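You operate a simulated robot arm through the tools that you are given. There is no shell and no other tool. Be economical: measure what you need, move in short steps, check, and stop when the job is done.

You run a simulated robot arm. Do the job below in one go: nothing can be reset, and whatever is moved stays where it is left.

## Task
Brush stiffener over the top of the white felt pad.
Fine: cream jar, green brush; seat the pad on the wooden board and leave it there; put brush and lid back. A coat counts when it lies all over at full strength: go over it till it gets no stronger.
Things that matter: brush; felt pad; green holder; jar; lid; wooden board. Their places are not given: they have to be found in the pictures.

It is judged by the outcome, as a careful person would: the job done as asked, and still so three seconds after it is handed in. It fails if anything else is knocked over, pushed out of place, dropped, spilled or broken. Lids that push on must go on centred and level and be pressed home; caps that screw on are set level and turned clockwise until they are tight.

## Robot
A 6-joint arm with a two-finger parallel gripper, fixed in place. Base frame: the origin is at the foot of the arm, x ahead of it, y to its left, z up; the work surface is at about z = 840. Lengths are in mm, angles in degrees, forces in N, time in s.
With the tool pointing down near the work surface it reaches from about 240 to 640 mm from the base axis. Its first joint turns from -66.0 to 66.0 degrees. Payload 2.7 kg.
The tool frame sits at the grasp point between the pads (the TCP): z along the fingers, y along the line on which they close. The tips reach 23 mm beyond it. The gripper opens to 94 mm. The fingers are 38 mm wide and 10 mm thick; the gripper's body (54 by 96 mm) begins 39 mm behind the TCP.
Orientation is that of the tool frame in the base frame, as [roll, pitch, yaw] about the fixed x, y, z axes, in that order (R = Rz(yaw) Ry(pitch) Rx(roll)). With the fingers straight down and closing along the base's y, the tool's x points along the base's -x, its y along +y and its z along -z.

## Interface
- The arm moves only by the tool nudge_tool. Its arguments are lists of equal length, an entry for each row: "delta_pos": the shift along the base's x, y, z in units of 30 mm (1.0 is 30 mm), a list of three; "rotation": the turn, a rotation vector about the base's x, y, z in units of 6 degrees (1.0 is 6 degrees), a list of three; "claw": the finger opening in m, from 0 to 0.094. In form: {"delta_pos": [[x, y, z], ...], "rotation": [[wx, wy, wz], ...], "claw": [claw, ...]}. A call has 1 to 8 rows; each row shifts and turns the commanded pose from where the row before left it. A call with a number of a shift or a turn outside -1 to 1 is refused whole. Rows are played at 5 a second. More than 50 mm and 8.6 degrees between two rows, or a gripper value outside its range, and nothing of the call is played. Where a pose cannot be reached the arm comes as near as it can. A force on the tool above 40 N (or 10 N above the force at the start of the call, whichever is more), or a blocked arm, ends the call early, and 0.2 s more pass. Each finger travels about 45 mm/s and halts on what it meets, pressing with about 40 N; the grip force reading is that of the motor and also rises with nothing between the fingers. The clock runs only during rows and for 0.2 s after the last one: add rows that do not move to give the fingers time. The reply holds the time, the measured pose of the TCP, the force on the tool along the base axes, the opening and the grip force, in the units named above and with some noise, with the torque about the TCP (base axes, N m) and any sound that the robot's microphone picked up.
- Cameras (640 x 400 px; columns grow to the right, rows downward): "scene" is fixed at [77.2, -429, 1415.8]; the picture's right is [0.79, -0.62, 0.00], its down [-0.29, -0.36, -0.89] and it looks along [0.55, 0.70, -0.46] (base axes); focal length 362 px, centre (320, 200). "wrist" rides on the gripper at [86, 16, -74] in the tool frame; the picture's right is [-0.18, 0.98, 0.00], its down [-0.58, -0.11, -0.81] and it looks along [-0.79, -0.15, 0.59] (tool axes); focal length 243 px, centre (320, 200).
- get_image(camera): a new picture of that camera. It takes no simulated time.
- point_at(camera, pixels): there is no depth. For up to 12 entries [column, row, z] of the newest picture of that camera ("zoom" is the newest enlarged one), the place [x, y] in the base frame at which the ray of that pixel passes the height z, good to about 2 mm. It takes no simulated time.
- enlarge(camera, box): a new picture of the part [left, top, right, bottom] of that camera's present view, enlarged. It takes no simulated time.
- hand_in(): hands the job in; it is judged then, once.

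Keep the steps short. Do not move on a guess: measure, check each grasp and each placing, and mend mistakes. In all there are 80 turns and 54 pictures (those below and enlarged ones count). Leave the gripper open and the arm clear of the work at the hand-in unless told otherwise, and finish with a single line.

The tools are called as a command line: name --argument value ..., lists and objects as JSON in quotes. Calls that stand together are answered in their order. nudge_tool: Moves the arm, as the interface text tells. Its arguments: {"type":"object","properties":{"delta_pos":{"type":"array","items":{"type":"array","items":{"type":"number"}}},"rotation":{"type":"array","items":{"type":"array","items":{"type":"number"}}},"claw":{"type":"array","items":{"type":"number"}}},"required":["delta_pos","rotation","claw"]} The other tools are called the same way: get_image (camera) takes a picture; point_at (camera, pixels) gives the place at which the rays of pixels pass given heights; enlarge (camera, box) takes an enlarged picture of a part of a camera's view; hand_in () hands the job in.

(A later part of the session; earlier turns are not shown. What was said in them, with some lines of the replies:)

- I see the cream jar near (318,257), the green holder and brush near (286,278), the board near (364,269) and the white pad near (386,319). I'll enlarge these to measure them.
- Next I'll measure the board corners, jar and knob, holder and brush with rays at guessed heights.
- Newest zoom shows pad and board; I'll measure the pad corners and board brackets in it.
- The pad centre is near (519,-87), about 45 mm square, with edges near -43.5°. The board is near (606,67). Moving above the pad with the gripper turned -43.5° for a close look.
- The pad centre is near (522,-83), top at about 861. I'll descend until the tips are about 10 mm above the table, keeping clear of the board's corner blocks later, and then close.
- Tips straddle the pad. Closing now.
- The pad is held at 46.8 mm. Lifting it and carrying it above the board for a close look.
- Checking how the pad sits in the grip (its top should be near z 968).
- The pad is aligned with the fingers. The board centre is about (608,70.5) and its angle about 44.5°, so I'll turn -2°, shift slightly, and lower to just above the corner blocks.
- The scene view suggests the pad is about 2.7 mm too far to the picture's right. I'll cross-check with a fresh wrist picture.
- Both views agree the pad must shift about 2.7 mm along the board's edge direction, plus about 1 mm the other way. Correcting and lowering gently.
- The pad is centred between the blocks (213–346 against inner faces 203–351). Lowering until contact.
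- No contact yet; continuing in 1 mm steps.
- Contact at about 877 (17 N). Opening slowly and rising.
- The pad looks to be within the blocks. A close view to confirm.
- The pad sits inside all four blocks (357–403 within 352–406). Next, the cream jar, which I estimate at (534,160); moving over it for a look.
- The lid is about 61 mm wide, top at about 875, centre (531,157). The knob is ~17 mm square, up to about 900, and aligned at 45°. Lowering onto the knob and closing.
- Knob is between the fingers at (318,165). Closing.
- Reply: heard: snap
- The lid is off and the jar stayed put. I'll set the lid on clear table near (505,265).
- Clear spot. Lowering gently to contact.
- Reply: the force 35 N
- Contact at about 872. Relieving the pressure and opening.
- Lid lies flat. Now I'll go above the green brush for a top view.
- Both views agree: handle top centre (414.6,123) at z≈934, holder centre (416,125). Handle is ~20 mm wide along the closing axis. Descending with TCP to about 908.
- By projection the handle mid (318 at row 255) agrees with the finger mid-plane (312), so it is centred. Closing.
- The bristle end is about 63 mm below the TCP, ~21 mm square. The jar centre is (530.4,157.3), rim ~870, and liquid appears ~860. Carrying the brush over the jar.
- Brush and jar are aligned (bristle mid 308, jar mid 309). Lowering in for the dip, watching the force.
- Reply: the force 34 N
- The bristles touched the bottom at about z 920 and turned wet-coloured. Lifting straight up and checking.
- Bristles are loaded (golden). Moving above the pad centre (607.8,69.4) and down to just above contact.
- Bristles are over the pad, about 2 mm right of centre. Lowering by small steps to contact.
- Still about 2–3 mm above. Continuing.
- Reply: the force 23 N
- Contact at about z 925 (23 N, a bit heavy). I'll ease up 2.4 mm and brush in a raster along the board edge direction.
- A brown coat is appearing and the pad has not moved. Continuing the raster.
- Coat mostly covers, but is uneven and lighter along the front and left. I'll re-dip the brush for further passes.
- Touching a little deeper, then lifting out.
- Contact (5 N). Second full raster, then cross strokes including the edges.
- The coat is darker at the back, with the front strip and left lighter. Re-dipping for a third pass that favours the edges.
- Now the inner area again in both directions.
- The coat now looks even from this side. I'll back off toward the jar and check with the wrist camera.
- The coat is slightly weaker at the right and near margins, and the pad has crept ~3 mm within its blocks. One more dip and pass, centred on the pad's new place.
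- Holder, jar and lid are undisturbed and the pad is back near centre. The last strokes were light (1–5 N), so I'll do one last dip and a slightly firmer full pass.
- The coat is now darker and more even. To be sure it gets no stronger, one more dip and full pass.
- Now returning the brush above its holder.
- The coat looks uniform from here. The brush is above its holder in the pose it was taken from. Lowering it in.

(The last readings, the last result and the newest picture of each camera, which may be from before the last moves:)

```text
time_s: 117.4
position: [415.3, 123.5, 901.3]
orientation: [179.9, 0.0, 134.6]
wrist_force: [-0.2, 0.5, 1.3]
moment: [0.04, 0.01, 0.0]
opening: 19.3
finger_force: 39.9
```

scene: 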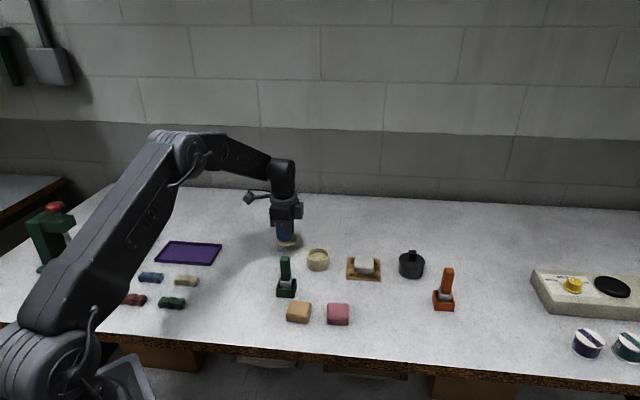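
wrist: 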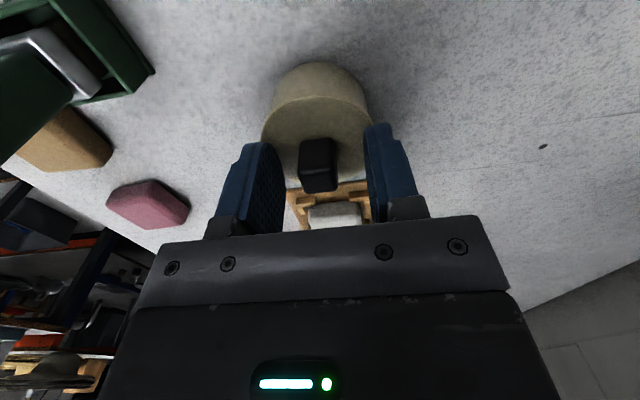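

nudge_tool --delta_pos '[[0, 0, -0.04], [0, 0, -0.02], [0, 0, 0]]' --rotation '[[0, 0, 0], [0, 0, 0], [0, 0, 0]]' --claw '[0.012, 0.012, 0.012]'

```text
time_s: 118.2
position: [414.5, 123.5, 900.3]
orientation: [179.9, 0.0, 134.5]
wrist_force: [-6.8, -2.0, 25.6]
moment: [-0.26, 0.28, -0.04]
opening: 18.9
finger_force: 39.8
```

Contact at about 900, so the bristles are on the holder floor. Easing and releasing.

nudge_tool --delta_pos '[[0, 0, 0.09], [0, 0, 0], [0, 0, 0], [0, 0, 0], [0, 0, 0.5], [0, 0, 0.9], [0, 0, 1], [0, 0, 1]]' --rotation '[[0, 0, 0], [0, 0, 0], [0, 0, 0], [0, 0, 0], [0, 0, 0], [0, 0, 0], [0, 0, 0], [0, 0, 0]]' --claw '[0.015, 0.025, 0.035, 0.045, 0.05, 0.05, 0.05, 0.05]'

get_image --camera "scene"

```text
time_s: 120.0
position: [414.1, 124.6, 1001.3]
orientation: [-180.0, 0.0, 134.5]
wrist_force: [-0.3, 0.5, 0.4]
moment: [0.05, 0.03, 0.02]
opening: 50.0
finger_force: 0.1
```

```text
1 pictures are left
```

scene: 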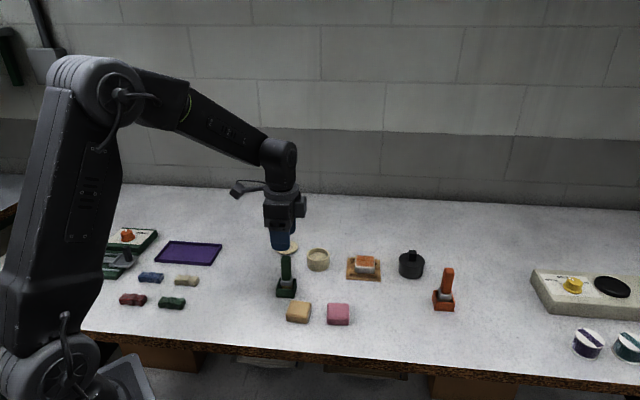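

Brush stands upright in its holder at (286,280). Now to fetch the lid at the exact place I left it.

nudge_tool --delta_pos '[[0.611, 0.947, 0.2], [0.611, 0.947, 0], [0.611, 0.947, 0], [0.611, 0.947, 0], [0.613, 0.949, 0], [0, 0, -0.9], [0, 0, -0.9], [0, 0, -0.9]]' --rotation '[[0, 0, 0], [0, 0, 0], [0, 0, 0], [0, 0, 0], [0, 0, 0], [0, 0, 0], [0, 0, 0], [0, 0, 0]]' --claw '[0.045, 0.045, 0.045, 0.045, 0.045, 0.045, 0.045, 0.045]'

nudge_tool --delta_pos '[[0, 0, -0.9], [0, 0, -0.5], [0, 0, 0]]' --rotation '[[0, 0, 0], [0, 0, 0], [0, 0, 0]]' --claw '[0.045, 0.045, 0.045]'

```text
time_s: 121.8
position: [508.3, 264.8, 927.9]
orientation: [-180.0, 0.0, 134.6]
wrist_force: [-0.1, -0.6, -0.1]
moment: [-0.01, -0.01, 0.02]
opening: 45.1
finger_force: 0.0
```

```text
time_s: 122.6
position: [507.3, 265.9, 886.9]
orientation: [-180.0, 0.0, 134.6]
wrist_force: [-0.3, 0.8, -0.9]
moment: [-0.01, -0.01, 0.01]
opening: 44.9
finger_force: 0.0
```

nudge_tool --delta_pos '[[0, 0, -0.3], [0, 0, -0.1], [0, 0, 0], [0, 0, 0], [0, 0, 0], [0, 0, 0], [0, 0, 0]]' --rotation '[[0, 0, 0], [0, 0, 0], [0, 0, 0], [0, 0, 0], [0, 0, 0], [0, 0, 0], [0, 0, 0]]' --claw '[0.045, 0.045, 0.03, 0.02, 0.01, 0.01, 0.01]'

```text
time_s: 124.2
position: [506.7, 265.0, 874.0]
orientation: [-179.9, 0.0, 134.6]
wrist_force: [-0.2, -0.2, 0.2]
moment: [0.0, -0.04, 0.0]
opening: 17.1
finger_force: 39.9
```

Knob gripped (17.1 mm). Lifting and carrying the lid over the jar, just above the rim.

nudge_tool --delta_pos '[[0, 0, 0.9], [0, 0, 0.9], [0.2, -0.9, 0], [0.2, -0.9, 0], [0.2, -0.9, 0], [0.2, -0.9, 0], [0, 0, -0.5], [0, 0, 0]]' --rotation '[[0, 0, 0], [0, 0, 0], [0, 0, 0], [0, 0, 0], [0, 0, 0], [0, 0, 0], [0, 0, 0], [0, 0, 0]]' --claw '[0.01, 0.01, 0.01, 0.01, 0.01, 0.01, 0.01, 0.01]'

```text
time_s: 126.0
position: [529.3, 156.5, 912.7]
orientation: [180.0, 0.0, 134.6]
wrist_force: [-0.4, 0.0, 0.0]
moment: [-0.08, 0.03, -0.01]
opening: 17.0
finger_force: 39.8
```

Lowering onto the rim in small steps, watching force and sound.

nudge_tool --delta_pos '[[0, 0, -0.15], [0, 0, -0.06], [0, 0, -0.05], [0, 0, -0.05], [0, 0, -0.04], [0, 0, 0]]' --rotation '[[0, 0, 0], [0, 0, 0], [0, 0, 0], [0, 0, 0], [0, 0, 0], [0, 0, 0]]' --claw '[0.01, 0.01, 0.01, 0.01, 0.01, 0.01]'

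```text
time_s: 127.4
position: [531.0, 155.8, 904.9]
orientation: [179.8, -0.1, 134.6]
wrist_force: [-2.3, -2.2, 9.9]
moment: [-0.01, 0.15, -0.01]
opening: 17.0
finger_force: 40.4
```

Contact. Pressing home.

nudge_tool --delta_pos '[[0, 0, -0.05], [0, 0, -0.05], [0, 0, -0.05], [0, 0, 0]]' --rotation '[[0, 0, 0], [0, 0, 0], [0, 0, 0], [0, 0, 0]]' --claw '[0.01, 0.01, 0.01, 0.01]'

```text
time_s: 128.1
position: [531.2, 157.2, 905.6]
orientation: [179.9, 0.2, 134.6]
wrist_force: [-0.9, 0.2, 2.8]
moment: [0.07, 0.06, 0.04]
opening: 17.0
finger_force: 39.7
stopped in row 3: the force on the tool passed its limit at 42 N (the readings are from after the stop); the commanded pose is now the measured one
```

Stopped at 42 N without a snap heard. Pressing again in finer steps.

nudge_tool --delta_pos '[[0, 0, -0.05], [0, 0, -0.04], [0, 0, -0.02], [0, 0, 0]]' --rotation '[[0, 0, 0], [0, 0, 0], [0, 0, 0], [0, 0, 0]]' --claw '[0.01, 0.01, 0.01, 0.01]'

nudge_tool --delta_pos '[[0, 0, -0.02], [0, 0, -0.02], [0, 0, 0]]' --rotation '[[0, 0, 0], [0, 0, 0], [0, 0, 0]]' --claw '[0.01, 0.01, 0.01]'

```text
time_s: 129.0
position: [533.0, 157.2, 903.6]
orientation: [179.6, 0.2, 134.5]
wrist_force: [-2.8, -0.6, 3.7]
moment: [0.07, 0.12, 0.05]
opening: 17.0
finger_force: 40.0
stopped in row 4: the force on the tool passed its limit at 40 N (the readings are from after the stop); the commanded pose is now the measured one
```

```text
time_s: 129.8
position: [532.7, 157.5, 904.3]
orientation: [179.5, 0.3, 134.6]
wrist_force: [-11.3, -2.8, 24.8]
moment: [0.09, 0.6, 0.02]
opening: 17.1
finger_force: 40.0
```

Side force is building from the reset pose, so I'll release the knob, re-centre, and press on the knob top with closed fingers.

nudge_tool --delta_pos '[[-0.03, 0, 0.06], [0, 0, 0], [0, 0, 0], [0, 0, 0.6], [0, 0, 0.6], [0, 0, 0], [0, 0, 0], [0, 0, 0]]' --rotation '[[0, 0, 0], [0, 0, 0], [0, 0, 0], [0, 0, 0], [0, 0, 0], [0, 0, 0], [0, 0, 0], [0, 0, 0]]' --claw '[0.017, 0.028, 0.04, 0.04, 0.04, 0.02, 0.0, 0.0]'

nudge_tool --delta_pos '[[0, 0, 0], [0, 0, 0], [0, 0, 0]]' --rotation '[[0, 0, 0], [0, 0, 0], [0, 0, 0]]' --claw '[0, 0, 0]'

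```text
time_s: 131.6
position: [531.2, 156.4, 942.0]
orientation: [179.6, 0.2, 134.6]
wrist_force: [0.4, 0.2, 0.7]
moment: [0.04, 0.02, 0.01]
opening: 0.0
finger_force: 31.9
heard: snap
```

```text
time_s: 132.4
position: [531.1, 155.5, 941.8]
orientation: [179.7, 0.2, 134.6]
wrist_force: [0.0, 0.2, 0.4]
moment: [-0.04, 0.02, 0.02]
opening: 0.0
finger_force: 39.3
5 turns are left
```

A snap was heard. Five turns remain: one press on the knob top, then clear off.

nudge_tool --delta_pos '[[-0.02, 0.02, -0.5], [0, 0, -0.1], [0, 0, -0.06], [0, 0, -0.06], [0, 0, -0.06], [0, 0, -0.06], [0, 0, -0.06], [0, 0, -0.06]]' --rotation '[[0, 0, 0], [0, 0, 0], [0, 0, 0], [0, 0, 0], [0, 0, 0], [0, 0, 0], [0, 0, 0], [0, 0, 0]]' --claw '[0, 0, 0, 0, 0, 0, 0, 0]'

```text
time_s: 133.4
position: [531.5, 157.9, 926.1]
orientation: [179.3, 0.5, 134.7]
wrist_force: [-1.9, 0.5, 4.5]
moment: [0.01, 0.06, 0.0]
opening: 0.0
finger_force: 40.2
stopped in row 4: the force on the tool passed its limit at 43 N (the readings are from after the stop); the commanded pose is now the measured one
4 turns are left
```

Pressed to 43 N on the knob top at about z 903. Rising clear and opening.

nudge_tool --delta_pos '[[0, 0, 0.5], [0, 0, 1], [-0.3, 0, 1], [-0.6, 0, 1], [-0.8, 0.3, 1], [-0.8, 0.3, 0.5], [-0.5, 0.3, 0], [0, 0, 0]]' --rotation '[[0, 0, 0], [0, 0, 0], [0, 0, 0], [0, 0, 0], [0, 0, 0], [0, 0, 0], [0, 0, 0], [0, 0, 0]]' --claw '[0, 0, 0.02, 0.04, 0.06, 0.08, 0.08, 0.08]'

enlarge --camera "scene" --box '[270, 235, 390, 295]'

```text
time_s: 135.2
position: [442.1, 184.9, 1072.7]
orientation: [179.4, 0.3, 134.6]
wrist_force: [-0.4, 0.1, -0.1]
moment: [0.01, 0.0, 0.01]
opening: 79.9
finger_force: 0.0
```

```text
5.33 times, centred on (330, 265) of scene
3 turns are left
```

zoom: 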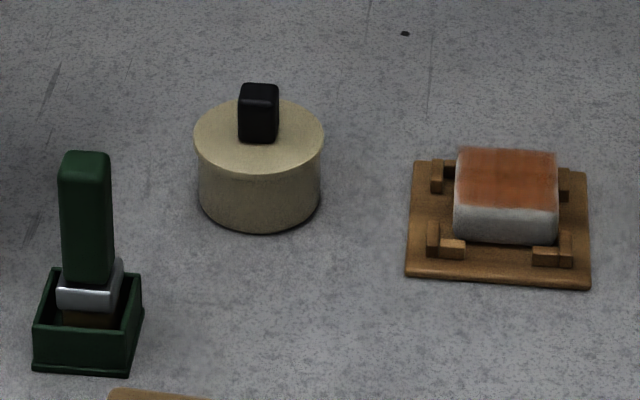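

The lid matches its first position to within half a pixel and sits level. The brush is upright in its holder, and the coated pad is within the board's blocks. The arm is clear and open, so I'm handing in.

hand_in

```text
The job is handed in.
```

The job is handed in: the pad is coated all over and on the board, the brush is in its holder and the lid is pressed on, though I judged the coat's full strength by eye and heard no snap while pressing the lid.
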